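You operate a simulated robot arm through the tools that you are given. There is no shell and no other tool. Be economical: measure what you need, move in short steps, check, and stop when the job is done.

You run a simulated two-armed robot. Do the job below in one go: nothing can be reset, and whatever is moved stays where it is left.

TASK
Put the red funnel from the top of the hold table on the lower shelf of the hold table. Put the tape roll on the green tray. Turn the grey drum knob to 160 L. Fetch the white pad and set it on the black tray. Put the grey pad on the top of the labeller table away on the top of the spill kit table. Pick up the red grease pot from the third shelf from the bottom of the grey shelf unit with one hand, pass it to the other hand and put it on the bottom shelf of the grey shelf unit. Open the cabinet four door. The order is free. Set down upright: red grease pot.
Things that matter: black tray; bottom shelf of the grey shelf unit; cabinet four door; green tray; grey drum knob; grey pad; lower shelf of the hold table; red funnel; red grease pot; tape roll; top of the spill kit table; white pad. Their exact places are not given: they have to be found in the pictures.

The check looks at the end state, three seconds after you hand in, the way a careful person would. Anything else that was tipped, shoved, dropped, spilled or broken makes it a failure.

THE ROBOT
Two 7-joint arms with two-finger parallel grippers on one trunk, on a base that drives. Base frame: it is fixed to the floor where the robot stands at the start and does not move with it; the origin is under the middle of the robot, x ahead of it, y to its left, z up; the surface under the hand at the start is at about z = 0.8. Units: m, rad, N and s.
The left shoulder is at the start at [0.06, 0.189, 1.153], the right one opposite. With the tool pointing down near the work surface each hand reaches from about 0.1 to 0.64 m from the robot's upright axis, wherever it stands, measured 20 degrees to its own side. Places, roughly: black tray (24x20x4 cm) [-0.8, -4.9, 0.8]; bottom shelf of the grey shelf unit [-5.1, -5.2, 0.4]; cabinet four door [-6.7, -2.3, 0.7]; green tray [0.75, -0.25, 0.75]; grey drum knob [0.4, -1.1, 0.7]; grey pad [-5, -3.75, 0.75]; lower shelf of the hold table [0.7, 0.1, 0.2]; red funnel (15x15x11 cm) [0.5, 0, 0.9]; red grease pot [-5.5, -5.25, 1.25]; tape roll (11x11x5 cm) [0.6, -0.5, 0.8]; top of the spill kit table [0.7, -3.5, 0.8]; white pad [0.75, -3.75, 0.75]. Payload 3.43 kg a hand.
The tool frame of a hand sits at the grasp point between the pads (the TCP): z along the fingers, y along the line on which they close. The tips reach 0.03 m beyond it. Largest opening 0.094 m; finger width 0.028, thickness 0.01; the body of the gripper, 0.05 by 0.096 m, starts 0.055 m behind the TCP.
Orientation is that of the tool frame in the base frame, as a unit quaternion [w, x, y, z]. With the fingers straight down and closing along the base's y, the tool's x points along the base's -x, its y along +y and its z along -z.

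THE INTERFACE
- The arms move only by the tool send_rows. It takes "left_targets", "right_targets" or both (then of equal length, played together; a hand with none holds still); each is a list that holds one entry, the list of rows, each a list of 7 numbers: the closure in counts, from 0 (fully open) to 255 (shut), then the shift along the tool's x, y, z in mm, then the turn, a rotation vector about the tool's x, y, z in rad. In form: [[[grip, x, y, z, wx, wy, wz], ...]]. A call has 1 to 8 rows; each row is the pose to reach, as a shift and turn from the pose commanded when the call began, along the tool's axes at that moment. A row lasts 0.2 s, in which the tool goes at most 0.05 m and 0.15 rad; a call with a longer step from one row to the next is refused whole, and so is a gripper value outside its range. A pose out of reach is approached as far as the arm can. The call stops where the force on the tool passes 40 N (or 10 N more than at its start, if that is more) or the arm is blocked; 0.2 s more then pass. Each finger travels about 0.153 m/s and halts on what it meets, pressing with about 42 N; the grip force reading is that of the motor and also rises with nothing between the fingers. The clock runs only during rows and for 0.2 s after the last one: add rows that repeat a pose to give the fingers time. It gives the time, the measured TCP pose, the force on the tool (base axes), the opening and the grip force at its end, in the units of the frame above (readings bear some noise), with the torque about the TCP (base axes, N m) and any sound that the robot's microphone picked up, and new pictures: "pictures" is both (left out), scene, wrist or none (wrist: the cameras of the hands that moved).
- Cameras (640 x 400 px; columns grow to the right, rows downward): "scene" is now at [0.0038, -0.0131, 1.6914]; the picture's right is [-0.14, -0.99, 0.00], its down [-0.87, 0.12, -0.47] and it looks along [0.47, -0.06, -0.88] (base axes); focal length 291 px, centre (320, 200). "left" rides on the left gripper at [0.076, -0.014, -0.103] in its tool frame; the picture's right is [0.18, 0.98, 0.00], its down [-0.75, 0.14, -0.64] and it looks along [-0.63, 0.12, 0.77] (tool axes); focal length 243 px, centre (320, 200). "right" rides on the right gripper at [0.076, 0.014, -0.103] in its tool frame; the picture's right is [-0.18, 0.98, 0.00], its down [-0.75, -0.14, -0.64] and it looks along [-0.63, -0.12, 0.77] (tool axes); focal length 243 px, centre (320, 200).
- move_column(by): slides the trunk up (or, below 0, down) by that many m; the arms and the scene camera ride with it, the base frame stays. It gives what a move gives, with no picture.
- steer(legs): drives the robot by 1 to 6 legs, each [ahead, left, turn to the left] in m, m and rad, along the robot's own axes; the way and the turn of a leg run together, so that a leg with both is an arc; at most 1.5 m and 3.142 rad a leg. The arms and the cameras ride along, it lands a little off, and it stops where it bumps. It gives what a move gives, and a new picture of the scene camera.
- aim_head(pan, tilt): turns the head with the scene camera to pan (to the left, within 1.501 rad either way) and tilt (down, from -0.506 to 1.204), counted from straight ahead of the robot. It gives what a move gives, and a new picture of the scene camera.
- probe_pixels(camera, pixels): for up to 12 pixels [column, row] of the newest picture of that camera ("zoom" is the newest enlarged one), the place [x, y, z] in the base frame of the surface seen there, good to about 0.002 m. It takes no simulated time.
- inspect(camera, box): a new picture of the part [left, top, right, bottom] of that camera's present view, enlarged. It takes no simulated time.
- sign_off(): hands the job in; it is judged then, once.

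Work in short steps. Measure before you move; look again where a grasp or a placing could have gone wrong, and mend it. You have 131 turns and 260 pictures in all, those below and enlarged ones among them. Open the grippers and draw the arms clear of the work before you hand the job in, unless the task says otherwise; then end with one line.

The tools are called after "Call:" as a command line: name --argument value ..., lists and objects as JSON in quotes. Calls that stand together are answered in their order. send_rows: Moves the arms, as the interface text tells. Its arguments: {"type":"object","properties":{"left_targets":{"type":"array"},"right_targets":{"type":"array"},"pictures":{"type":"string","enum":["both","scene","wrist","none"]}},"required":[]} The other tools are called the same way: move_column (by) slides the trunk up or down; steer (legs) drives the base; aim_head (pan, tilt) turns the head that bears the scene camera; probe_pixels (camera, pixels) gives the place of the surface under pixels of a picture; inspect (camera, box) takes an enlarged picture of a part of a camera's view; sign_off () hands the job in.

At the start:

```text
time_s: 0.0
left_ee_pos: [0.5007, 0.1238, 1.0968]
left_orientation: [0.0, 0.001, 1.0, 0.0]
left_wrist_force: [-0.6, -0.2, 0.1]
left_wrist_torque: [-0.02, 0.0, 0.0]
left_grip_width: 0.0945
left_finger_force: 0.0
right_ee_pos: [0.3432, -0.2292, 1.0832]
right_orientation: [0.001, 0.0, 1.0, 0.0]
right_wrist_force: [0.0, 0.3, -0.4]
right_wrist_torque: [-0.01, -0.03, 0.0]
right_grip_width: 0.0941
right_finger_force: 0.1
trunk travel left (down, up): [-0.825, 0.165]
robot x, y, heading: [0.0028, -0.0007, 0.003]
head pan, tilt: [-0.138, 1.082]
```

scene: 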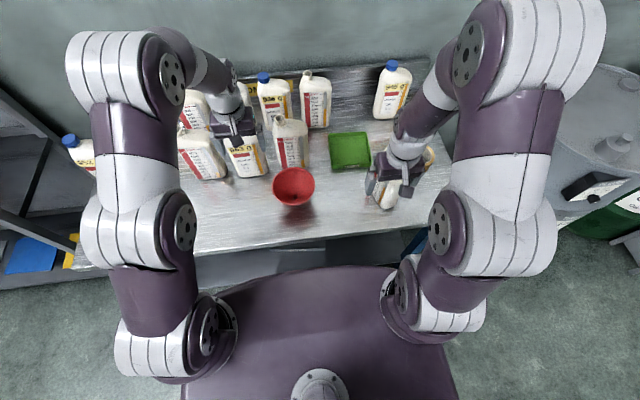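
right: 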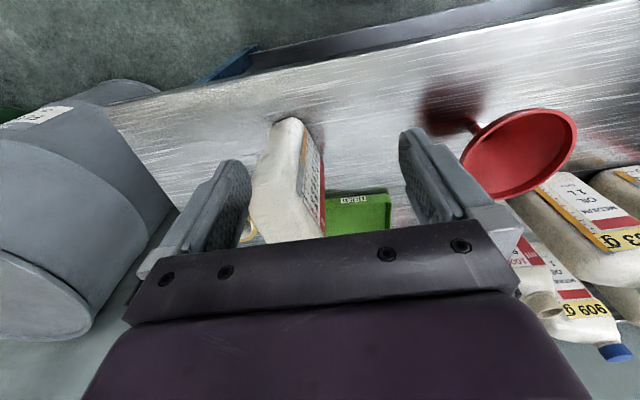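
left: 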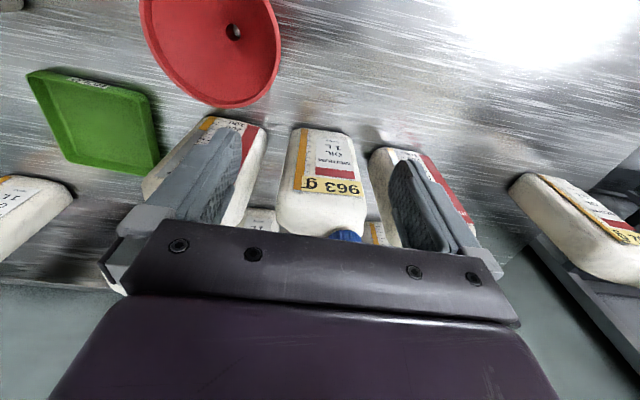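

The scene picture shows the funnel at about (294,187), the green tray at (350,151), and the right hand hiding the tape roll. I'll probe these first.

Call:
probe_pixels --camera "scene" --pixels '[[294, 175], [275, 187], [314, 187], [294, 203], [350, 150], [333, 135], [368, 168], [300, 240], [430, 195], [388, 200], [430, 160], [260, 220]]'

Call:
inspect --camera "scene" --box '[240, 60, 480, 210]'

Call:
inspect --camera "right" --box '[100, 80, 600, 260]'

```text
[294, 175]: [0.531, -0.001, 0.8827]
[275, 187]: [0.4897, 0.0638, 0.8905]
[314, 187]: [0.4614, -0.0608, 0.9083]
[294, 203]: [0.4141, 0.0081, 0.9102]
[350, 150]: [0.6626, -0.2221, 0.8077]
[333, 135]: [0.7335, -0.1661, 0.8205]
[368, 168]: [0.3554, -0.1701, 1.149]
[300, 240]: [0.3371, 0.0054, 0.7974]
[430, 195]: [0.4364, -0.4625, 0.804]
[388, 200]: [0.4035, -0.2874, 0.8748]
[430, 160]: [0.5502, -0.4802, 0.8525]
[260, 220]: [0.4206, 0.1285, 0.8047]
```

```text
2.67 times, centred on (360, 135) of scene
```

zoom: 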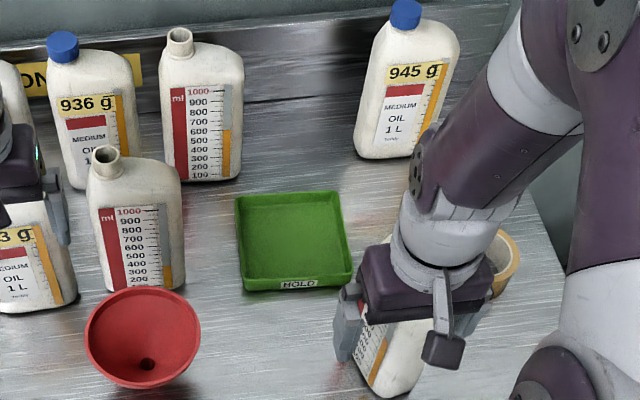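

```text
1.28 times, centred on (350, 170) of right
```

zoom: 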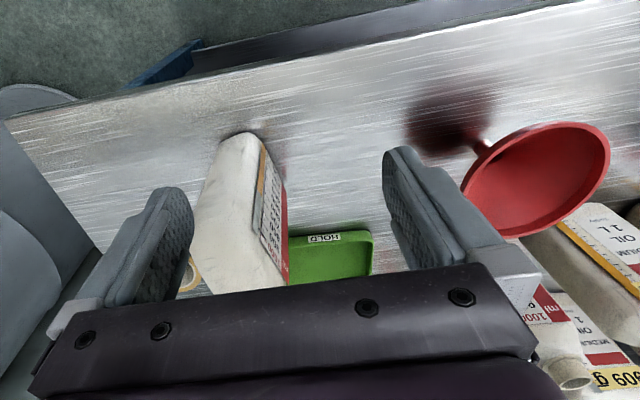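

I need the funnel's profile and the table edge, so I'll probe the bowl along its midline plus the tape roll pixels. I'll also tilt the head to look under the table after that.

Call:
probe_pixels --camera "scene" --pixels '[[294, 169], [294, 171], [294, 180], [294, 186], [294, 190], [295, 196], [294, 200], [294, 206], [429, 158], [432, 153], [427, 166], [294, 250]]'

Call:
probe_pixels --camera "left" --pixels '[[235, 32], [200, 95], [145, 20], [275, 60], [200, 40], [210, 10]]'

Call:
aim_head --pan 0.0 --tilt 0.8

```text
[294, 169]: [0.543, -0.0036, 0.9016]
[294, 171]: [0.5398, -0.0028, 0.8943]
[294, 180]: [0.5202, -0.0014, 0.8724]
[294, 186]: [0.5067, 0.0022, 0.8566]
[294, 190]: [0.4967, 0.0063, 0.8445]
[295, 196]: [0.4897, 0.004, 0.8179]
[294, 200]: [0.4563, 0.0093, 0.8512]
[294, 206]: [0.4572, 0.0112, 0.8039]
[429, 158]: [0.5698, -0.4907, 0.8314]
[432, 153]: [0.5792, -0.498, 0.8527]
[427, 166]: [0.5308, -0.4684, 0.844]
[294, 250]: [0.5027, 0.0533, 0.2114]
```

```text
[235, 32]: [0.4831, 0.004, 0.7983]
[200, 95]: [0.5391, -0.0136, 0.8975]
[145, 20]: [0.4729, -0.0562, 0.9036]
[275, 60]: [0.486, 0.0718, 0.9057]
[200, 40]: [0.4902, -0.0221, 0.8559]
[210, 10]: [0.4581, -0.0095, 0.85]
```

```text
time_s: 0.8
left_ee_pos: [0.5013, 0.1246, 1.0964]
left_orientation: [0.0, 0.0, 1.0, 0.0]
left_wrist_force: [1.1, 0.2, 0.3]
left_wrist_torque: [-0.01, 0.0, 0.04]
left_grip_width: 0.0941
left_finger_force: 0.1
right_ee_pos: [0.3428, -0.2296, 1.0832]
right_orientation: [0.001, 0.0, 1.0, 0.0]
right_wrist_force: [-0.1, 0.6, 0.3]
right_wrist_torque: [-0.03, 0.02, 0.03]
right_grip_width: 0.0942
right_finger_force: 0.1
trunk travel left (down, up): [-0.825, 0.165]
robot x, y, heading: [0.001, -0.0016, -0.002]
head pan, tilt: [0.0, 0.799]
```

scene: 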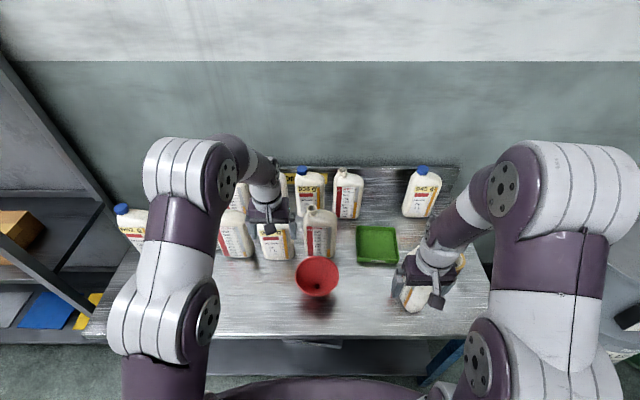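

The funnel centre is near (0.478, 0.005), its rim at z 0.907, with the wall sloping about 52°. Next I'll probe the lower shelf visible at row 345-370, the table edge and the arm elbows.

Call:
probe_pixels --camera "scene" --pixels '[[260, 345], [260, 372], [320, 342], [400, 345], [320, 335], [250, 355], [380, 372], [440, 355], [290, 346], [210, 160], [180, 300], [540, 250]]'

Call:
inspect --camera "scene" --box '[200, 270, 500, 400]'

Call:
inspect --camera "scene" --box '[0, 160, 220, 360]'

```text
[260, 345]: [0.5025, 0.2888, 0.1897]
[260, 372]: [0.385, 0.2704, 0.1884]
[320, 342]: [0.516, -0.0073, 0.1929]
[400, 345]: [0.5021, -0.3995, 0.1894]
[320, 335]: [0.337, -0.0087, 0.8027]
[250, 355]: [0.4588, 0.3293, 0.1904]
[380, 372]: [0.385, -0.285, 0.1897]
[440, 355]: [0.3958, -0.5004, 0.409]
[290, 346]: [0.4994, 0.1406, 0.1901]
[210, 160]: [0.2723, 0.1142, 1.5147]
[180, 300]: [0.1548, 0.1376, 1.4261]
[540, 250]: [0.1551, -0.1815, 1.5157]
```

```text
2.13 times, centred on (350, 335) of scene
```

zoom: 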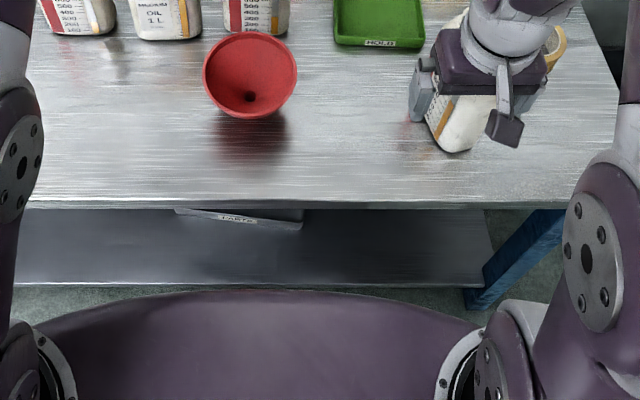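

```text
2.00 times, centred on (110, 260) of scene
```

zoom: 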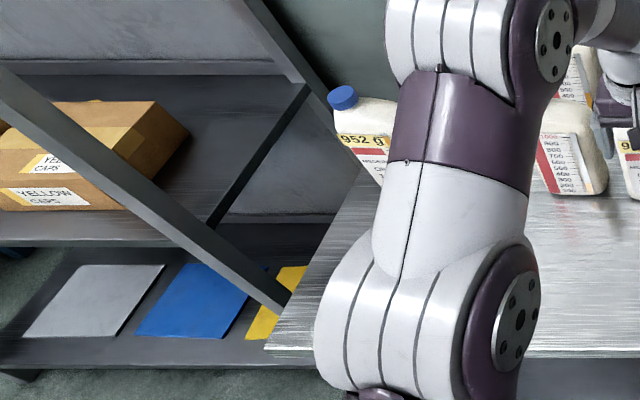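

The lower shelf is at z 0.19 with its front edge near x 0.38, and a PARTS tray sits at y≈0. I'll turn the left hand so the fingers lie along the funnel's near wall and move it to a point short of the rim.

Call:
send_rows --left_targets '[[[0, 20, -15, 12, -0.04, -0.04, 0.117], [0, 40, -30, 24, -0.081, -0.081, 0.234], [0, 60, -45, 36, -0.121, -0.121, 0.351], [0, 80, -60, 48, -0.161, -0.161, 0.468], [0, 100, -75, 60, -0.202, -0.202, 0.585], [0, 120, -90, 72, -0.242, -0.242, 0.702], [0, 140, -105, 84, -0.282, -0.282, 0.819], [0, 160, -120, 84, -0.322, -0.322, 0.935]]]' --pictures "none"

Call:
send_rows --left_targets '[[[0, 0, 0, 0, -0.04, -0.04, 0.117], [0, 0, 0, 0, -0.08, -0.08, 0.234], [0, 0, 0, 0, -0.12, -0.12, 0.351], [0, 0, 0, 0, -0.16, -0.16, 0.468], [0, 0, 0, 0, -0.198, -0.198, 0.573], [0, 0, 0, 0, -0.198, -0.198, 0.573]]]' --pictures "both"

```text
time_s: 2.6
left_ee_pos: [0.3413, 0.0043, 1.0136]
left_orientation: [0.155, 0.447, 0.867, 0.154]
left_wrist_force: [-0.8, 0.6, 0.8]
left_wrist_torque: [0.02, 0.0, 0.0]
left_grip_width: 0.0939
left_finger_force: 0.2
right_ee_pos: [0.3426, -0.2287, 1.0826]
right_orientation: [0.0, 0.0, 1.0, 0.0]
right_wrist_force: [-0.5, 0.2, -0.3]
right_wrist_torque: [0.0, -0.01, -0.01]
right_grip_width: 0.094
right_finger_force: 0.0
trunk travel left (down, up): [-0.825, 0.165]
robot x, y, heading: [0.0022, -0.003, 0.002]
head pan, tilt: [0.0, 0.799]
```

```text
time_s: 4.0
left_ee_pos: [0.3411, 0.0042, 1.0125]
left_orientation: [0.231, 0.669, 0.668, 0.23]
left_wrist_force: [-0.1, 0.1, -0.6]
left_wrist_torque: [0.02, 0.03, 0.02]
left_grip_width: 0.094
left_finger_force: 0.1
right_ee_pos: [0.3439, -0.2301, 1.0816]
right_orientation: [0.0, 0.0, 1.0, 0.0]
right_wrist_force: [0.0, 0.2, -0.1]
right_wrist_torque: [-0.03, -0.01, 0.03]
right_grip_width: 0.0939
right_finger_force: 0.0
trunk travel left (down, up): [-0.825, 0.165]
robot x, y, heading: [-0.0018, -0.003, -0.0]
head pan, tilt: [0.0, 0.799]
```

scene: 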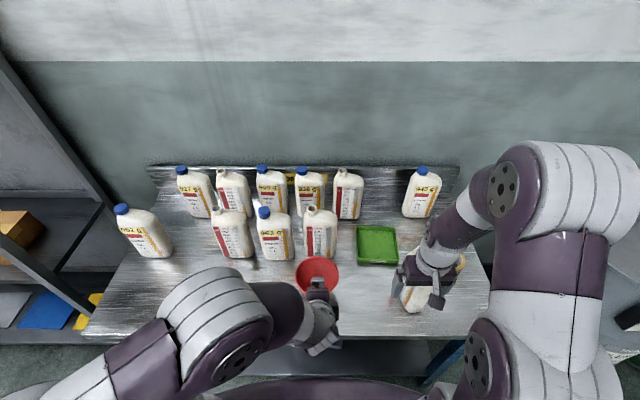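
left: 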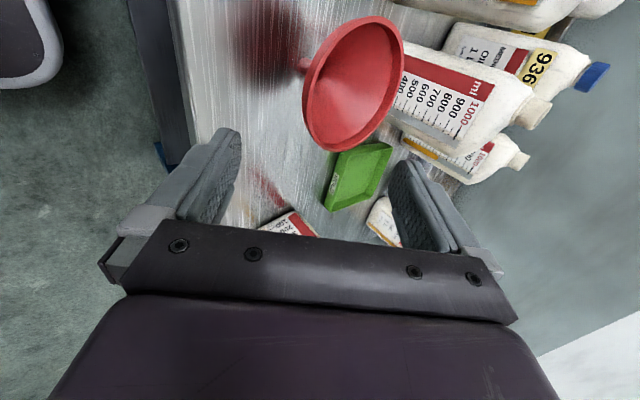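

Pose reached as asked. Now slide the open fingers over the near wall of the funnel.

Call:
send_rows --left_targets '[[[0, 2, -10, 30, 0, 0, 0], [0, 2, -10, 60, 0, 0, 0], [0, 2, -10, 90, 0, 0, 0], [0, 2, -10, 115, 0, 0, 0], [0, 2, -10, 135, 0, 0, 0], [0, 2, -10, 147, 0, 0, 0]]]' --pictures "both"

```text
time_s: 5.4
left_ee_pos: [0.4229, 0.0087, 0.8881]
left_orientation: [0.231, 0.668, 0.669, 0.23]
left_wrist_force: [-0.1, -0.2, 0.2]
left_wrist_torque: [-0.02, -0.01, 0.0]
left_grip_width: 0.0939
left_finger_force: 0.2
right_ee_pos: [0.3428, -0.2289, 1.0834]
right_orientation: [0.001, 0.0, 1.0, 0.0]
right_wrist_force: [-0.5, -0.4, -0.3]
right_wrist_torque: [0.02, -0.03, 0.02]
right_grip_width: 0.094
right_finger_force: 0.0
trunk travel left (down, up): [-0.825, 0.165]
robot x, y, heading: [-0.001, -0.0026, 0.001]
head pan, tilt: [0.0, 0.799]
```

scene: 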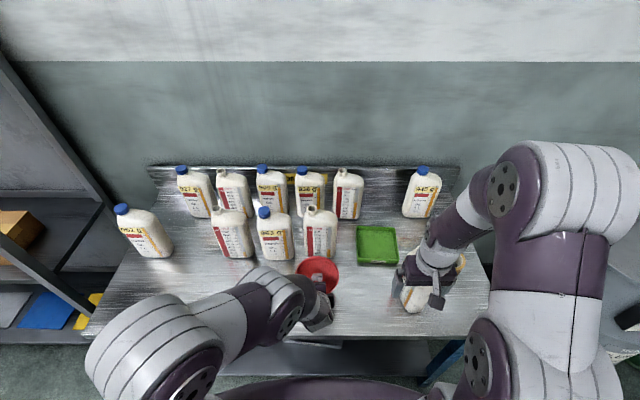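
left: 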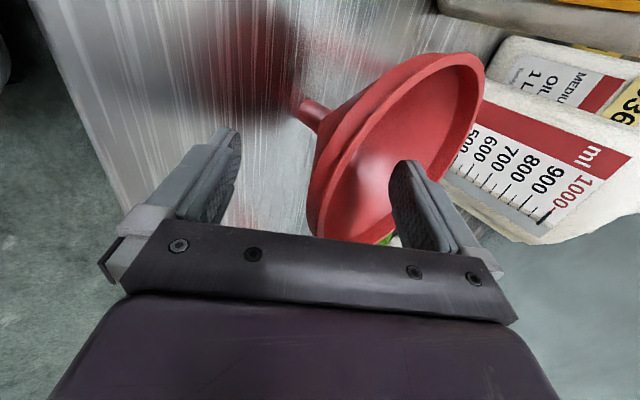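

The wall is between the fingers, about centred. I close gently and lift.

Call:
send_rows --left_targets '[[[120, 0, 0, 0, 0, 0, 0], [200, 0, 0, 0, 0, 0, 0], [255, 0, 0, 0, 0, 0, 0], [255, 0, 0, 0, 0, 0, 0], [255, 0, 0, -30, 0, 0, 0], [255, 0, 0, -60, 0, 0, 0], [255, 0, 0, -90, 0, 0, 0]]]' --pictures "both"

```text
time_s: 7.0
left_ee_pos: [0.3675, 0.0076, 0.9614]
left_orientation: [0.231, 0.669, 0.668, 0.23]
left_wrist_force: [-0.3, -0.7, 0.2]
left_wrist_torque: [-0.02, 0.02, 0.02]
left_grip_width: 0.0113
left_finger_force: 42.5
right_ee_pos: [0.3414, -0.2294, 1.083]
right_orientation: [0.0, -0.001, 1.0, 0.0]
right_wrist_force: [0.0, -0.3, -0.5]
right_wrist_torque: [0.0, 0.04, 0.01]
right_grip_width: 0.0939
right_finger_force: 0.1
trunk travel left (down, up): [-0.825, 0.165]
robot x, y, heading: [-0.0008, 0.0021, -0.003]
head pan, tilt: [0.0, 0.799]
```

scene: 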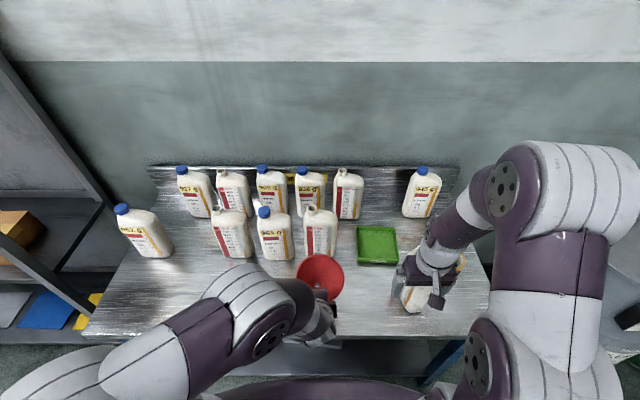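
left: 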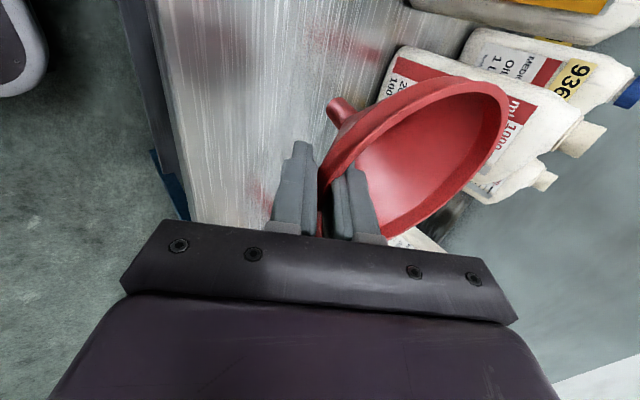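

The funnel is gripped firmly (11 mm). I back off, shift right so that the placing spot clears the PARTS tray, and lower the trunk.

Call:
steer --legs '[[-0.35, 0, 0], [0, -0.26, 0]]'

Call:
move_column --by -0.64

Call:
aim_head --pan 0.0 --tilt 0.45

```text
time_s: 10.7
left_ee_pos: [0.0165, -0.2514, 0.9611]
left_orientation: [0.231, 0.672, 0.665, 0.229]
left_wrist_force: [-0.4, -0.4, -0.4]
left_wrist_torque: [0.03, 0.07, 0.03]
left_grip_width: 0.0108
left_finger_force: 42.2
right_ee_pos: [-0.0114, -0.4894, 1.0826]
right_orientation: [0.001, 0.006, 1.0, 0.0]
right_wrist_force: [0.2, -0.2, 0.2]
right_wrist_torque: [-0.01, 0.02, 0.0]
right_grip_width: 0.0942
right_finger_force: 0.2
trunk travel left (down, up): [-0.825, 0.165]
robot x, y, heading: [-0.3557, -0.2557, -0.008]
head pan, tilt: [0.0, 0.799]
```

scene: 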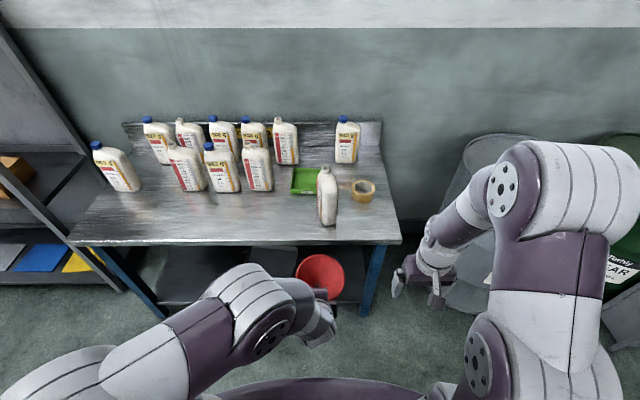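

```text
refused: -0.64 is not a number from -0.4 to 0.4
```

```text
time_s: 11.5
left_ee_pos: [0.0146, -0.2532, 0.96]
left_orientation: [0.231, 0.672, 0.665, 0.229]
left_wrist_force: [-0.2, 0.2, 0.2]
left_wrist_torque: [-0.01, 0.08, 0.03]
left_grip_width: 0.0107
left_finger_force: 41.6
right_ee_pos: [-0.0113, -0.489, 1.0831]
right_orientation: [0.001, 0.005, 1.0, 0.0]
right_wrist_force: [-0.4, -0.6, 0.6]
right_wrist_torque: [-0.02, 0.02, -0.01]
right_grip_width: 0.0937
right_finger_force: 0.1
trunk travel left (down, up): [-0.825, 0.165]
robot x, y, heading: [-0.3536, -0.2572, -0.009]
head pan, tilt: [0.0, 0.45]
```

scene: 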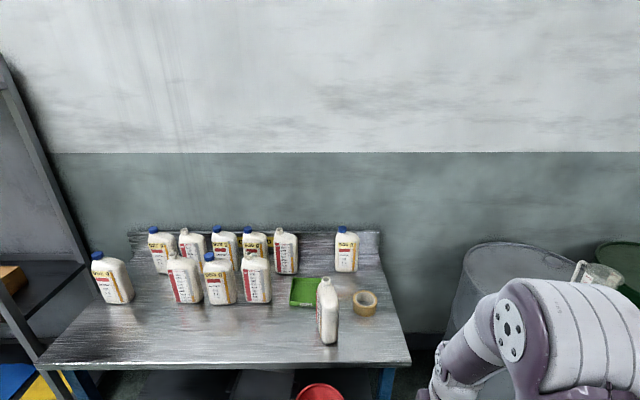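

The table is in full view now: the tape lies flat at (364,302) and a bottle stands beside the tray. I'll measure these now, then lower in two strokes.

Call:
probe_pixels --camera "scene" --pixels '[[364, 291], [353, 300], [376, 302], [364, 312], [305, 291], [291, 303], [308, 278], [320, 281], [327, 279], [330, 343], [342, 335], [347, 234]]'

Call:
inspect --camera "scene" --box '[270, 210, 430, 350]'

Call:
move_column --by -0.4

Call:
move_column --by -0.24

Call:
aim_head --pan 0.0 --tilt 0.7

```text
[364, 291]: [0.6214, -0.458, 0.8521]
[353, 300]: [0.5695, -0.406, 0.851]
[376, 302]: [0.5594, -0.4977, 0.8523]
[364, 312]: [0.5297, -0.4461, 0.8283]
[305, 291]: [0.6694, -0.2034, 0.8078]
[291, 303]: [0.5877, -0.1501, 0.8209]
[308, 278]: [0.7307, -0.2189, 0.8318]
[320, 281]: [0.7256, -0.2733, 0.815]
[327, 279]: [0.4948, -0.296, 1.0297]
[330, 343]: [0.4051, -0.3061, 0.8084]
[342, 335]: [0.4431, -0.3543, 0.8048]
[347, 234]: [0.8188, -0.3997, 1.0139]
```

```text
2.86 times, centred on (350, 280) of scene
```

zoom: 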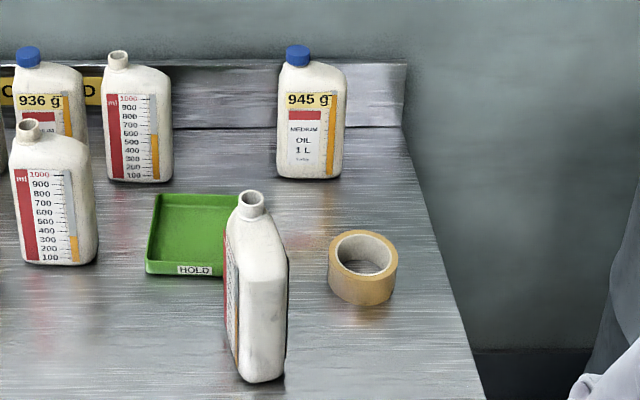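

```text
time_s: 15.4
left_ee_pos: [0.0165, -0.2542, 0.5607]
left_orientation: [0.231, 0.672, 0.665, 0.229]
left_wrist_force: [0.0, 0.3, -0.8]
left_wrist_torque: [0.03, 0.04, -0.02]
left_grip_width: 0.0103
left_finger_force: 41.9
right_ee_pos: [-0.0098, -0.4885, 0.6835]
right_orientation: [0.0, 0.004, 1.0, 0.0]
right_wrist_force: [-0.3, -0.5, -0.7]
right_wrist_torque: [0.02, -0.03, -0.02]
right_grip_width: 0.0939
right_finger_force: 0.1
trunk travel left (down, up): [-0.425, 0.565]
robot x, y, heading: [-0.3527, -0.2549, -0.013]
head pan, tilt: [0.0, 0.45]
```

```text
time_s: 17.9
left_ee_pos: [0.0164, -0.2539, 0.3205]
left_orientation: [0.233, 0.672, 0.665, 0.229]
left_wrist_force: [0.4, 0.6, -0.5]
left_wrist_torque: [-0.03, 0.04, 0.0]
left_grip_width: 0.0098
left_finger_force: 42.2
right_ee_pos: [-0.0112, -0.4874, 0.4435]
right_orientation: [0.0, 0.005, 1.0, 0.0]
right_wrist_force: [0.3, -0.6, 0.6]
right_wrist_torque: [0.04, -0.01, -0.01]
right_grip_width: 0.0942
right_finger_force: 0.0
trunk travel left (down, up): [-0.185, 0.805]
robot x, y, heading: [-0.3541, -0.2514, -0.011]
head pan, tilt: [0.0, 0.45]
```

```text
time_s: 18.6
left_ee_pos: [0.0172, -0.254, 0.32]
left_orientation: [0.231, 0.672, 0.665, 0.229]
left_wrist_force: [0.4, 0.5, -0.4]
left_wrist_torque: [-0.02, 0.04, 0.0]
left_grip_width: 0.0097
left_finger_force: 41.8
right_ee_pos: [-0.0106, -0.4893, 0.4429]
right_orientation: [0.0, 0.004, 1.0, 0.0]
right_wrist_force: [0.2, -0.8, -0.4]
right_wrist_torque: [-0.02, 0.01, 0.02]
right_grip_width: 0.0939
right_finger_force: 0.1
trunk travel left (down, up): [-0.185, 0.805]
robot x, y, heading: [-0.3527, -0.2567, -0.013]
head pan, tilt: [0.0, 0.7]
```

scene: 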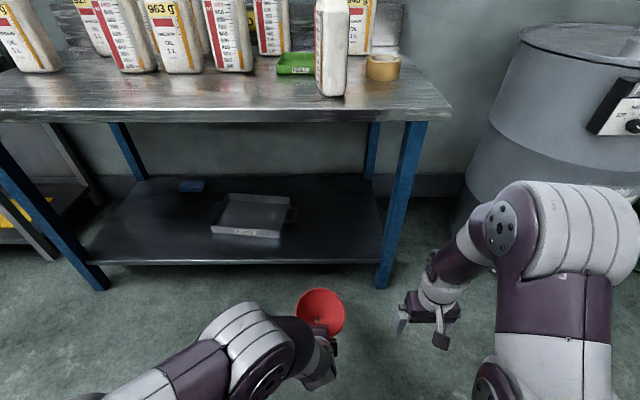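

The lower shelf is clear to the right of the PARTS tray around (340,225). Probe spots before driving in.

Call:
probe_pixels --camera "scene" --pixels '[[340, 225], [335, 260], [295, 212], [283, 235], [382, 270], [400, 250], [412, 125], [240, 390], [320, 325], [345, 310], [320, 292], [340, 190]]'

Call:
steer --legs '[[0.26, 0, 0.011]]'

```text
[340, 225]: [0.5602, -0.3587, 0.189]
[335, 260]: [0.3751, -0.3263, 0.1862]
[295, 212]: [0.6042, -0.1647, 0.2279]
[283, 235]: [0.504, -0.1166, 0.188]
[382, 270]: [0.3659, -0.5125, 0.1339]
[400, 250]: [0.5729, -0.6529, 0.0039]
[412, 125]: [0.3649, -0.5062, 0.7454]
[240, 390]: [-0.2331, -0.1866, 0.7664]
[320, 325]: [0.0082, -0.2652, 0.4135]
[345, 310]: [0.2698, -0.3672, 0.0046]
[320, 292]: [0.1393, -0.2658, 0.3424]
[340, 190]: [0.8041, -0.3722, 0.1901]
```

```text
time_s: 20.5
left_ee_pos: [0.283, -0.2469, 0.3205]
left_orientation: [0.23, 0.666, 0.671, 0.23]
left_wrist_force: [0.5, 0.7, -1.2]
left_wrist_torque: [0.02, 0.04, 0.0]
left_grip_width: 0.0096
left_finger_force: 41.8
right_ee_pos: [0.2593, -0.4843, 0.4436]
right_orientation: [0.0, -0.003, 1.0, 0.0]
right_wrist_force: [0.2, 0.4, 0.6]
right_wrist_torque: [0.02, -0.01, 0.03]
right_grip_width: 0.0937
right_finger_force: 0.1
trunk travel left (down, up): [-0.185, 0.805]
robot x, y, heading: [-0.0868, -0.2569, 0.003]
head pan, tilt: [0.0, 0.7]
```

scene: 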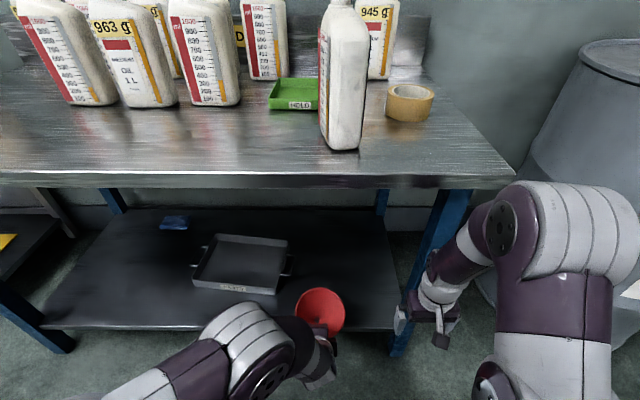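

Funnel is above the shelf's front edge with space. Extend forward 15 cm, right 5 cm, then lower towards the shelf.

Call:
send_rows --left_targets '[[[255, -12, 30, 23, 0, 0, 0], [255, -25, 59, 46, 0, 0, 0], [255, -38, 88, 70, 0, 0, 0], [255, -50, 118, 92, 0, 0, 0], [255, -50, 112, 100, 0, 0, 0], [255, -50, 106, 108, 0, 0, 0], [255, -50, 100, 115, 0, 0, 0], [255, -50, 97, 119, 0, 0, 0]]]' --pictures "both"

```text
time_s: 22.3
left_ee_pos: [0.4339, -0.2967, 0.2871]
left_orientation: [0.229, 0.667, 0.671, 0.231]
left_wrist_force: [-0.3, -0.6, -0.3]
left_wrist_torque: [0.01, 0.02, 0.01]
left_grip_width: 0.0098
left_finger_force: 41.7
right_ee_pos: [0.259, -0.4845, 0.4425]
right_orientation: [0.0, -0.002, 1.0, -0.001]
right_wrist_force: [-0.5, -0.1, 1.4]
right_wrist_torque: [0.02, -0.01, -0.01]
right_grip_width: 0.0941
right_finger_force: 0.1
trunk travel left (down, up): [-0.185, 0.805]
robot x, y, heading: [-0.0827, -0.2562, 0.009]
head pan, tilt: [0.0, 0.7]
```

scene: 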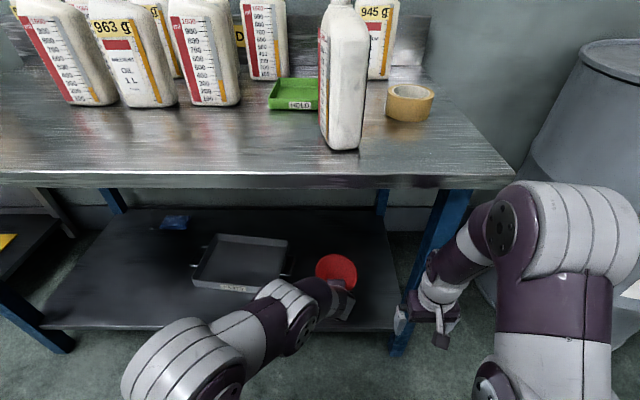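
left: 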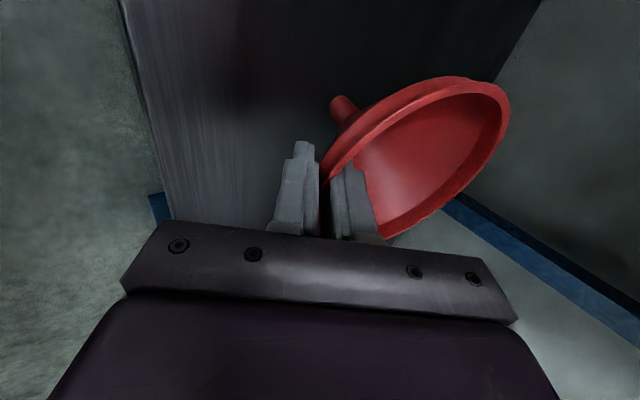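

I'll check that the funnel is upright before release by probing rim points and stem.

Call:
probe_pixels --camera "left" --pixels '[[440, 84], [507, 110], [480, 180], [395, 232], [345, 160], [332, 100], [345, 112], [355, 98]]'

Call:
inspect --camera "scene" --box '[280, 230, 400, 340]'

```text
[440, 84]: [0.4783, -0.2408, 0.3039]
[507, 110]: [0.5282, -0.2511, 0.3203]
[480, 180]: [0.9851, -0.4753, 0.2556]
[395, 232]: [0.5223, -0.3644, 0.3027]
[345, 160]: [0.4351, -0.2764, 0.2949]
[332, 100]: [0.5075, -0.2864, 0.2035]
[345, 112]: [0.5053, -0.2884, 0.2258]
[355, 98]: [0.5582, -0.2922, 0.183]
```

```text
3.64 times, centred on (340, 285) of scene
```

zoom: 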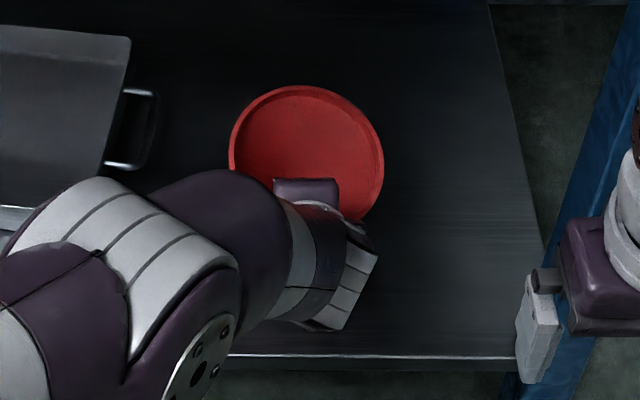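

The rim seems higher at the far side. Measure the rim from the zoomed scene view.

Call:
probe_pixels --camera "zoom" --pixels '[[305, 88], [303, 86], [233, 150], [231, 155], [380, 150], [382, 165], [355, 215], [250, 105], [365, 110]]'

Call:
send_rows --left_targets '[[[255, 0, 6, -8, 0.1, 0, 0], [255, 0, 6, -8, 0.2, 0, 0]]]' --pictures "both"

```text
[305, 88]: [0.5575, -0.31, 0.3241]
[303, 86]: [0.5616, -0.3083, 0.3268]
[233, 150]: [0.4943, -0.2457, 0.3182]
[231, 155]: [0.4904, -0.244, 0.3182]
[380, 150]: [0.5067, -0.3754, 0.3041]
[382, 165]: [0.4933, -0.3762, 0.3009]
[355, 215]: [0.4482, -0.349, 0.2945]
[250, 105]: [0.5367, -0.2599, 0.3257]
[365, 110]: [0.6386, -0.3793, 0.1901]
```

```text
time_s: 22.9
left_ee_pos: [0.4309, -0.297, 0.2988]
left_orientation: [0.162, 0.687, 0.69, 0.162]
left_wrist_force: [-0.5, 0.0, -0.5]
left_wrist_torque: [0.01, 0.03, 0.03]
left_grip_width: 0.0095
left_finger_force: 42.4
right_ee_pos: [0.2594, -0.4843, 0.4423]
right_orientation: [0.0, -0.002, 1.0, 0.0]
right_wrist_force: [0.3, -0.7, -0.2]
right_wrist_torque: [0.02, 0.03, -0.01]
right_grip_width: 0.0942
right_finger_force: 0.1
trunk travel left (down, up): [-0.185, 0.805]
robot x, y, heading: [-0.0848, -0.2571, 0.006]
head pan, tilt: [0.0, 0.7]
```

scene: 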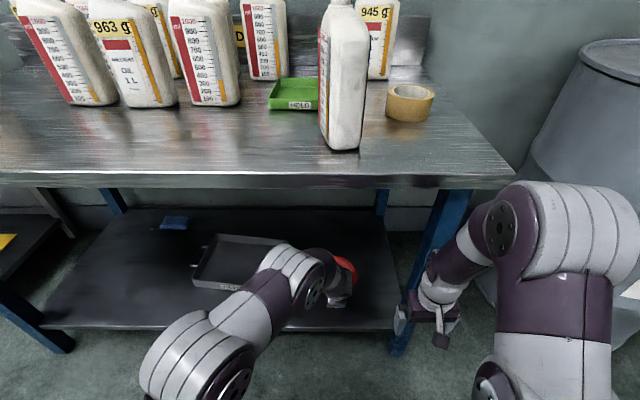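
left: 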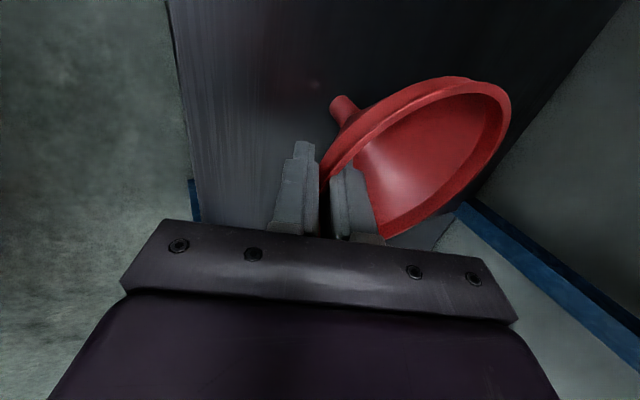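

Correct the remaining sideways tilt (left side was ~7° high) and lower ~10 mm.

Call:
send_rows --left_targets '[[[255, 0, 0, 0, 0.04, -0.106, -0.053], [255, 0, -2, 4, 0.04, -0.106, -0.053], [255, 0, -4, 8, 0.04, -0.106, -0.053]]]' --pictures "both"

Call:
probe_pixels --camera "left" --pixels '[[440, 82], [507, 105], [395, 232], [335, 102], [340, 96], [470, 78], [510, 130]]'

Call:
inspect --camera "left" --box '[250, 50, 550, 260]'

```text
time_s: 23.7
left_ee_pos: [0.4326, -0.2984, 0.287]
left_orientation: [0.188, 0.679, 0.701, 0.108]
left_wrist_force: [-0.3, 0.1, -0.4]
left_wrist_torque: [-0.03, 0.06, 0.0]
left_grip_width: 0.0091
left_finger_force: 42.3
right_ee_pos: [0.2592, -0.4829, 0.4436]
right_orientation: [0.001, -0.002, 1.0, 0.0]
right_wrist_force: [0.0, 0.3, 0.0]
right_wrist_torque: [0.01, -0.01, 0.0]
right_grip_width: 0.0941
right_finger_force: 0.1
trunk travel left (down, up): [-0.185, 0.805]
robot x, y, heading: [-0.0838, -0.2543, 0.008]
head pan, tilt: [0.0, 0.7]
```

scene: 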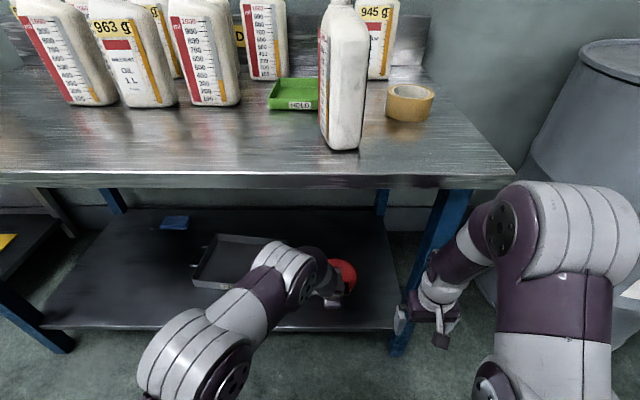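
left: 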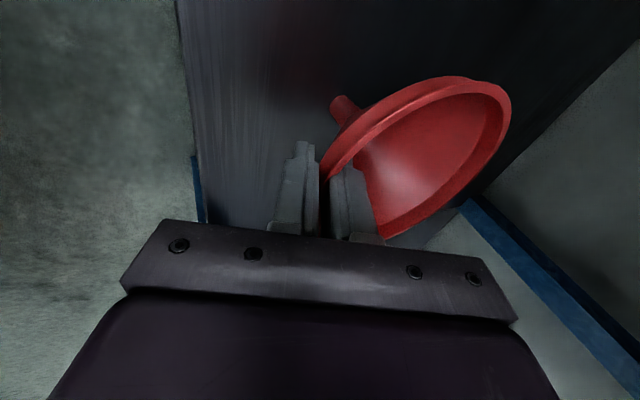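

```text
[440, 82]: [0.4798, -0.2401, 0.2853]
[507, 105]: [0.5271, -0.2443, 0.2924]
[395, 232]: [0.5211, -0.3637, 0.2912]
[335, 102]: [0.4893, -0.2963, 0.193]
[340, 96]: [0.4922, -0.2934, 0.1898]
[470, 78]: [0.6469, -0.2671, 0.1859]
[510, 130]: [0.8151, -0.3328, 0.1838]
```

```text
1.90 times, centred on (400, 155) of left
```

zoom: 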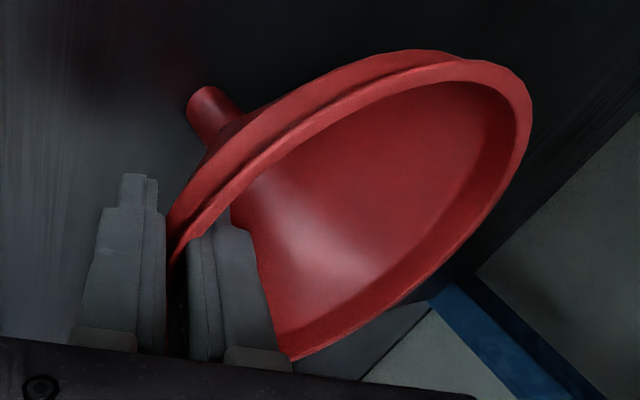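

The stem tip reads z≈0.19, just touching the shelf, and the rim is nearly level. Release slowly and withdraw along the fingers.

Call:
send_rows --left_targets '[[[220, 0, 0, 1, 0, 0, 0], [160, 0, 0, 1, 0, 0, 0], [80, 0, 0, 1, 0, 0, 0], [0, 0, 0, 1, 0, 0, 0], [0, 0, 0, 1, 0, 0, 0]]]' --pictures "wrist"

```text
time_s: 24.9
left_ee_pos: [0.4326, -0.2971, 0.2877]
left_orientation: [0.19, 0.679, 0.701, 0.108]
left_wrist_force: [-0.2, 0.6, 0.0]
left_wrist_torque: [-0.01, 0.01, 0.0]
left_grip_width: 0.094
left_finger_force: 0.1
right_ee_pos: [0.2588, -0.4837, 0.4424]
right_orientation: [0.0, -0.002, 1.0, 0.001]
right_wrist_force: [-0.3, 0.2, -0.4]
right_wrist_torque: [-0.01, -0.02, -0.04]
right_grip_width: 0.0939
right_finger_force: 0.1
trunk travel left (down, up): [-0.185, 0.805]
robot x, y, heading: [-0.0857, -0.2549, 0.01]
head pan, tilt: [0.0, 0.7]
```

left: 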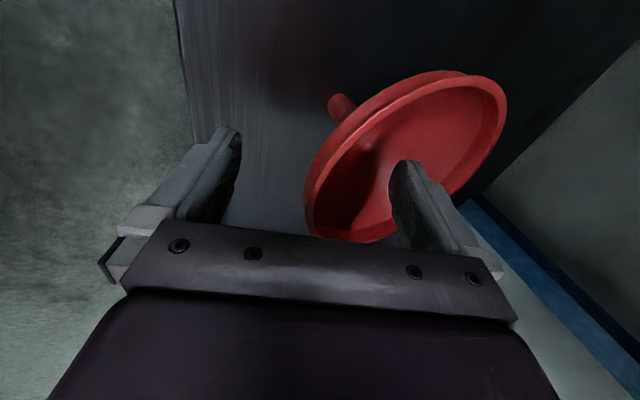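

The funnel stands by itself. Withdraw the hand, back the robot off, and look.

Call:
send_rows --left_targets '[[[0, 0, 0, -25, 0, 0, 0], [0, 0, 0, -55, 0, 0, 0], [0, 0, 0, -85, 0, 0, 0], [0, 0, 0, -120, 0, 0, 0]]]' --pictures "none"

Call:
steer --legs '[[-0.3, 0, 0]]'

Call:
move_column --by 0.4

Call:
move_column --by 0.24

```text
time_s: 25.9
left_ee_pos: [0.3833, -0.2847, 0.3952]
left_orientation: [0.189, 0.679, 0.701, 0.108]
left_wrist_force: [-0.1, -0.6, 0.0]
left_wrist_torque: [0.02, 0.02, 0.0]
left_grip_width: 0.0942
left_finger_force: 0.1
right_ee_pos: [0.2588, -0.4837, 0.4433]
right_orientation: [0.0, -0.002, 1.0, 0.0]
right_wrist_force: [-0.2, 0.6, 1.0]
right_wrist_torque: [0.02, -0.03, -0.01]
right_grip_width: 0.0939
right_finger_force: 0.2
trunk travel left (down, up): [-0.185, 0.805]
robot x, y, heading: [-0.082, -0.2578, 0.004]
head pan, tilt: [0.0, 0.7]
```

```text
time_s: 28.0
left_ee_pos: [0.0892, -0.2859, 0.3945]
left_orientation: [0.189, 0.678, 0.702, 0.108]
left_wrist_force: [0.4, 0.5, 0.1]
left_wrist_torque: [-0.03, -0.03, -0.03]
left_grip_width: 0.0942
left_finger_force: 0.0
right_ee_pos: [-0.0356, -0.4855, 0.4427]
right_orientation: [0.0, -0.003, 1.0, 0.0]
right_wrist_force: [0.2, -0.1, -0.4]
right_wrist_torque: [-0.02, -0.01, 0.0]
right_grip_width: 0.094
right_finger_force: 0.0
trunk travel left (down, up): [-0.185, 0.805]
robot x, y, heading: [-0.3785, -0.2565, 0.008]
head pan, tilt: [0.0, 0.7]
```

scene: 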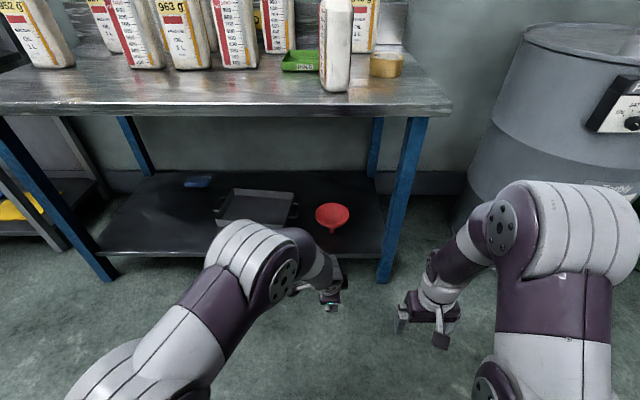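

```text
time_s: 31.8
left_ee_pos: [0.0894, -0.2855, 0.7941]
left_orientation: [0.189, 0.678, 0.702, 0.109]
left_wrist_force: [0.5, -0.1, 0.5]
left_wrist_torque: [0.02, -0.01, -0.01]
left_grip_width: 0.094
left_finger_force: 0.1
right_ee_pos: [-0.0361, -0.4867, 0.8423]
right_orientation: [0.0, -0.003, 1.0, 0.0]
right_wrist_force: [-0.7, 0.1, 0.1]
right_wrist_torque: [-0.02, 0.0, -0.02]
right_grip_width: 0.094
right_finger_force: 0.1
trunk travel left (down, up): [-0.585, 0.405]
robot x, y, heading: [-0.3799, -0.2608, 0.002]
head pan, tilt: [0.0, 0.7]
```

```text
time_s: 34.3
left_ee_pos: [0.0885, -0.2862, 1.0351]
left_orientation: [0.19, 0.678, 0.702, 0.108]
left_wrist_force: [0.1, 0.1, -0.2]
left_wrist_torque: [0.0, 0.01, 0.0]
left_grip_width: 0.0937
left_finger_force: 0.1
right_ee_pos: [-0.0363, -0.4846, 1.0826]
right_orientation: [-0.001, -0.004, 1.0, 0.0]
right_wrist_force: [0.6, 0.0, 0.2]
right_wrist_torque: [-0.02, -0.02, 0.01]
right_grip_width: 0.0939
right_finger_force: 0.0
trunk travel left (down, up): [-0.825, 0.165]
robot x, y, heading: [-0.3786, -0.2583, 0.006]
head pan, tilt: [0.0, 0.7]
```

The funnel stands upright on the lower shelf. Now I return the left hand to a neutral fingers-down pose to the left so that it doesn't hit bottles, before driving in for the tape.

Call:
send_rows --left_targets '[[[0, 34, -13, -22, 0.021, 0.037, -0.132], [0, 67, -26, -44, 0.042, 0.074, -0.264], [0, 101, -39, -66, 0.063, 0.111, -0.396], [0, 134, -52, -88, 0.084, 0.148, -0.528], [0, 168, -65, -110, 0.105, 0.185, -0.66], [0, 202, -78, -133, 0.126, 0.222, -0.792], [0, 235, -91, -155, 0.147, 0.259, -0.924], [0, 269, -104, -177, 0.168, 0.296, -1.056]]]' --pictures "none"

Call:
send_rows --left_targets '[[[0, 0, 0, 0, 0.018, 0.032, -0.113], [0, 0, 0, 0, 0.036, 0.064, -0.227], [0, 0, 0, 0, 0.054, 0.096, -0.34], [0, 0, 0, 0, 0.072, 0.127, -0.453]]]' --pictures "none"

Call:
steer --legs '[[0.43, -0.04, -0.006]]'

```text
time_s: 36.1
left_ee_pos: [-0.0829, -0.0059, 1.12]
left_orientation: [0.062, 0.225, 0.972, 0.036]
left_wrist_force: [0.7, -1.0, -0.1]
left_wrist_torque: [-0.03, 0.02, -0.02]
left_grip_width: 0.0941
left_finger_force: 0.1
right_ee_pos: [-0.0374, -0.4852, 1.0828]
right_orientation: [0.0, -0.004, 1.0, 0.0]
right_wrist_force: [0.6, 0.4, 0.2]
right_wrist_torque: [0.0, 0.02, -0.03]
right_grip_width: 0.094
right_finger_force: 0.0
trunk travel left (down, up): [-0.825, 0.165]
robot x, y, heading: [-0.3787, -0.2589, 0.007]
head pan, tilt: [0.0, 0.7]
```

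```text
time_s: 37.1
left_ee_pos: [-0.0811, -0.0061, 1.1201]
left_orientation: [-0.001, -0.002, 1.0, 0.001]
left_wrist_force: [0.1, -0.2, -0.3]
left_wrist_torque: [-0.01, -0.03, 0.05]
left_grip_width: 0.0939
left_finger_force: 0.0
right_ee_pos: [-0.036, -0.4852, 1.0823]
right_orientation: [0.0, -0.004, 1.0, 0.0]
right_wrist_force: [0.6, 0.5, 0.2]
right_wrist_torque: [0.0, 0.01, 0.03]
right_grip_width: 0.0941
right_finger_force: 0.1
trunk travel left (down, up): [-0.825, 0.165]
robot x, y, heading: [-0.381, -0.2554, 0.008]
head pan, tilt: [0.0, 0.7]
```

```text
time_s: 39.8
left_ee_pos: [0.3573, -0.0491, 1.12]
left_orientation: [0.0, 0.006, 1.0, 0.001]
left_wrist_force: [-0.8, -0.2, -0.5]
left_wrist_torque: [0.0, 0.03, -0.01]
left_grip_width: 0.0941
left_finger_force: 0.0
right_ee_pos: [0.3959, -0.5292, 1.0831]
right_orientation: [-0.001, 0.003, 1.0, -0.001]
right_wrist_force: [0.6, 0.0, -0.6]
right_wrist_torque: [0.0, 0.0, 0.01]
right_grip_width: 0.0942
right_finger_force: 0.0
trunk travel left (down, up): [-0.825, 0.165]
robot x, y, heading: [0.0557, -0.294, -0.008]
head pan, tilt: [0.0, 0.7]
```

scene: 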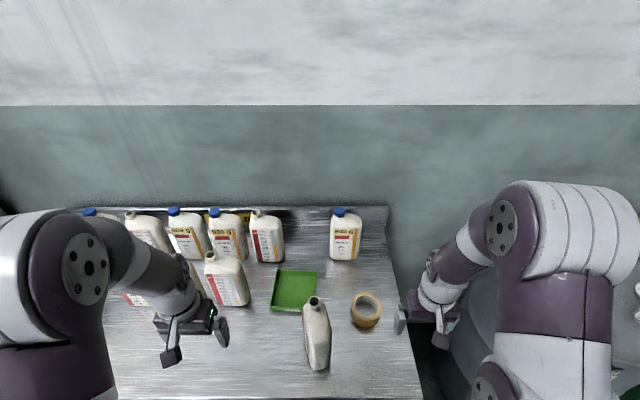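

Now the tape is well seen at (367,309). Zoom and probe ring edges and the tray.

Call:
inspect --camera "scene" --box '[260, 260, 400, 350]'

Call:
probe_pixels --camera "zoom" --pixels '[[489, 146], [489, 170], [420, 200], [436, 215], [555, 225], [540, 225], [485, 215], [130, 130], [60, 200], [70, 45], [255, 55], [225, 225]]'

```text
4.44 times, centred on (330, 305) of scene
```

zoom: 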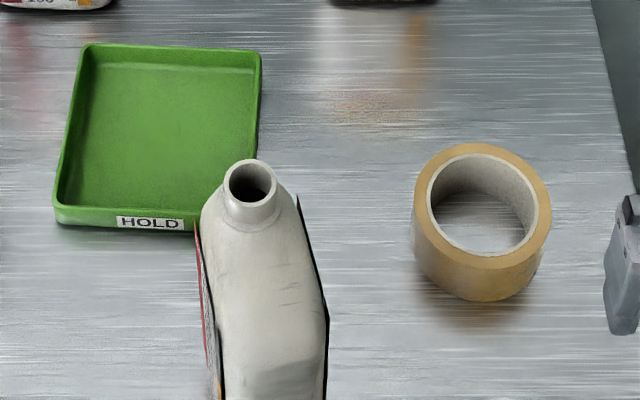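

```text
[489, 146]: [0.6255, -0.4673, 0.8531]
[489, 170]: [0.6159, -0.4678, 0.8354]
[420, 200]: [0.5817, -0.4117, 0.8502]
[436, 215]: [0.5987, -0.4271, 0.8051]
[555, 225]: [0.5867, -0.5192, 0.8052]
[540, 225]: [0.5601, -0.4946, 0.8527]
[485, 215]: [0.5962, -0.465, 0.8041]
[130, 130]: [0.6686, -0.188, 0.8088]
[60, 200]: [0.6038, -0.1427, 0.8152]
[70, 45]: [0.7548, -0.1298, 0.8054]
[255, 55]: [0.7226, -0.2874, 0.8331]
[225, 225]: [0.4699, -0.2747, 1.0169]
```

Tape ring: centre ≈(0.577,-0.456), outer Ø≈96 mm, wall ≈10 mm, top 0.852. Tray: centre ≈(0.661,-0.215), floor 0.808. I move the right hand above the ring's right wall.

Call:
send_rows --right_targets '[[[0, -37, 6, 0, 0, 0, 0], [0, -74, 12, 30, 0, 0, 0], [0, -111, 18, 70, 0, 0, 0], [0, -148, 24, 110, 0, 0, 0], [0, -181, 30, 150, 0, 0, 0], [0, -181, 30, 183, 0, 0, 0], [0, -181, 30, 183, 0, 0, 0]]]' --pictures "both"

```text
refused: row 3 steps farther than a row can; nothing moved
```

Too long a step; I resend with smaller ones.

Call:
send_rows --right_targets '[[[0, -37, 6, 0, 0, 0, 0], [0, -70, 12, 30, 0, 0, 0], [0, -100, 18, 62, 0, 0, 0], [0, -130, 24, 94, 0, 0, 0], [0, -160, 30, 126, 0, 0, 0], [0, -181, 30, 158, 0, 0, 0], [0, -181, 30, 183, 0, 0, 0], [0, -181, 30, 183, 0, 0, 0]]]' --pictures "both"

```text
time_s: 41.5
left_ee_pos: [0.3568, -0.0504, 1.1201]
left_orientation: [0.0, 0.006, 1.0, 0.001]
left_wrist_force: [-0.1, 0.2, 0.1]
left_wrist_torque: [0.03, -0.01, 0.0]
left_grip_width: 0.0937
left_finger_force: 0.0
right_ee_pos: [0.5772, -0.5003, 0.9007]
right_orientation: [0.001, 0.004, 1.0, 0.0]
right_wrist_force: [-0.1, -0.1, 0.4]
right_wrist_torque: [0.01, -0.04, -0.02]
right_grip_width: 0.0939
right_finger_force: 0.2
trunk travel left (down, up): [-0.825, 0.165]
robot x, y, heading: [0.0534, -0.2986, -0.003]
head pan, tilt: [0.0, 0.7]
```

scene: 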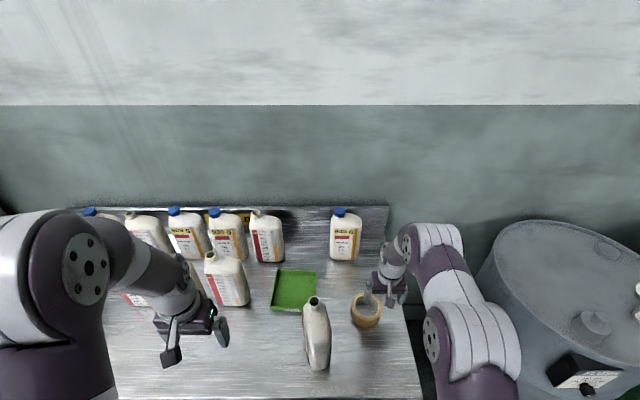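
right: 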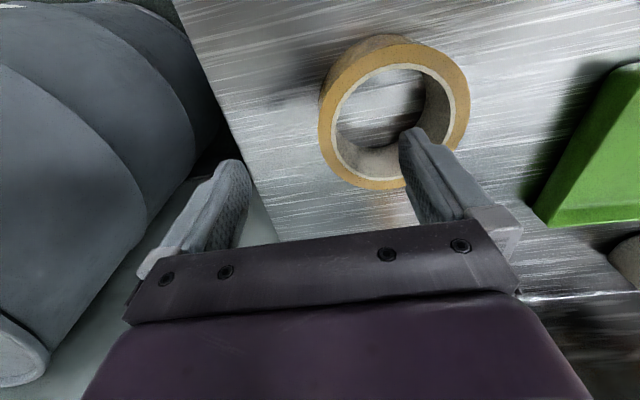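

Check ring position from the wrist camera before descending.

Call:
probe_pixels --camera "right" --pixels '[[325, 120], [334, 130], [466, 100], [455, 95], [410, 66], [380, 186], [378, 178], [341, 140]]'

```text
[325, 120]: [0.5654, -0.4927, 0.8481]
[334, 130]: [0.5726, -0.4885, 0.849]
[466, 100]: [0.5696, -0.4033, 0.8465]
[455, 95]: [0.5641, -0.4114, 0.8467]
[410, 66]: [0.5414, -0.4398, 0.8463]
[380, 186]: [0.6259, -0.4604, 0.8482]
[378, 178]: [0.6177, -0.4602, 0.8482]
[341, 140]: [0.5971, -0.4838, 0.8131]
```

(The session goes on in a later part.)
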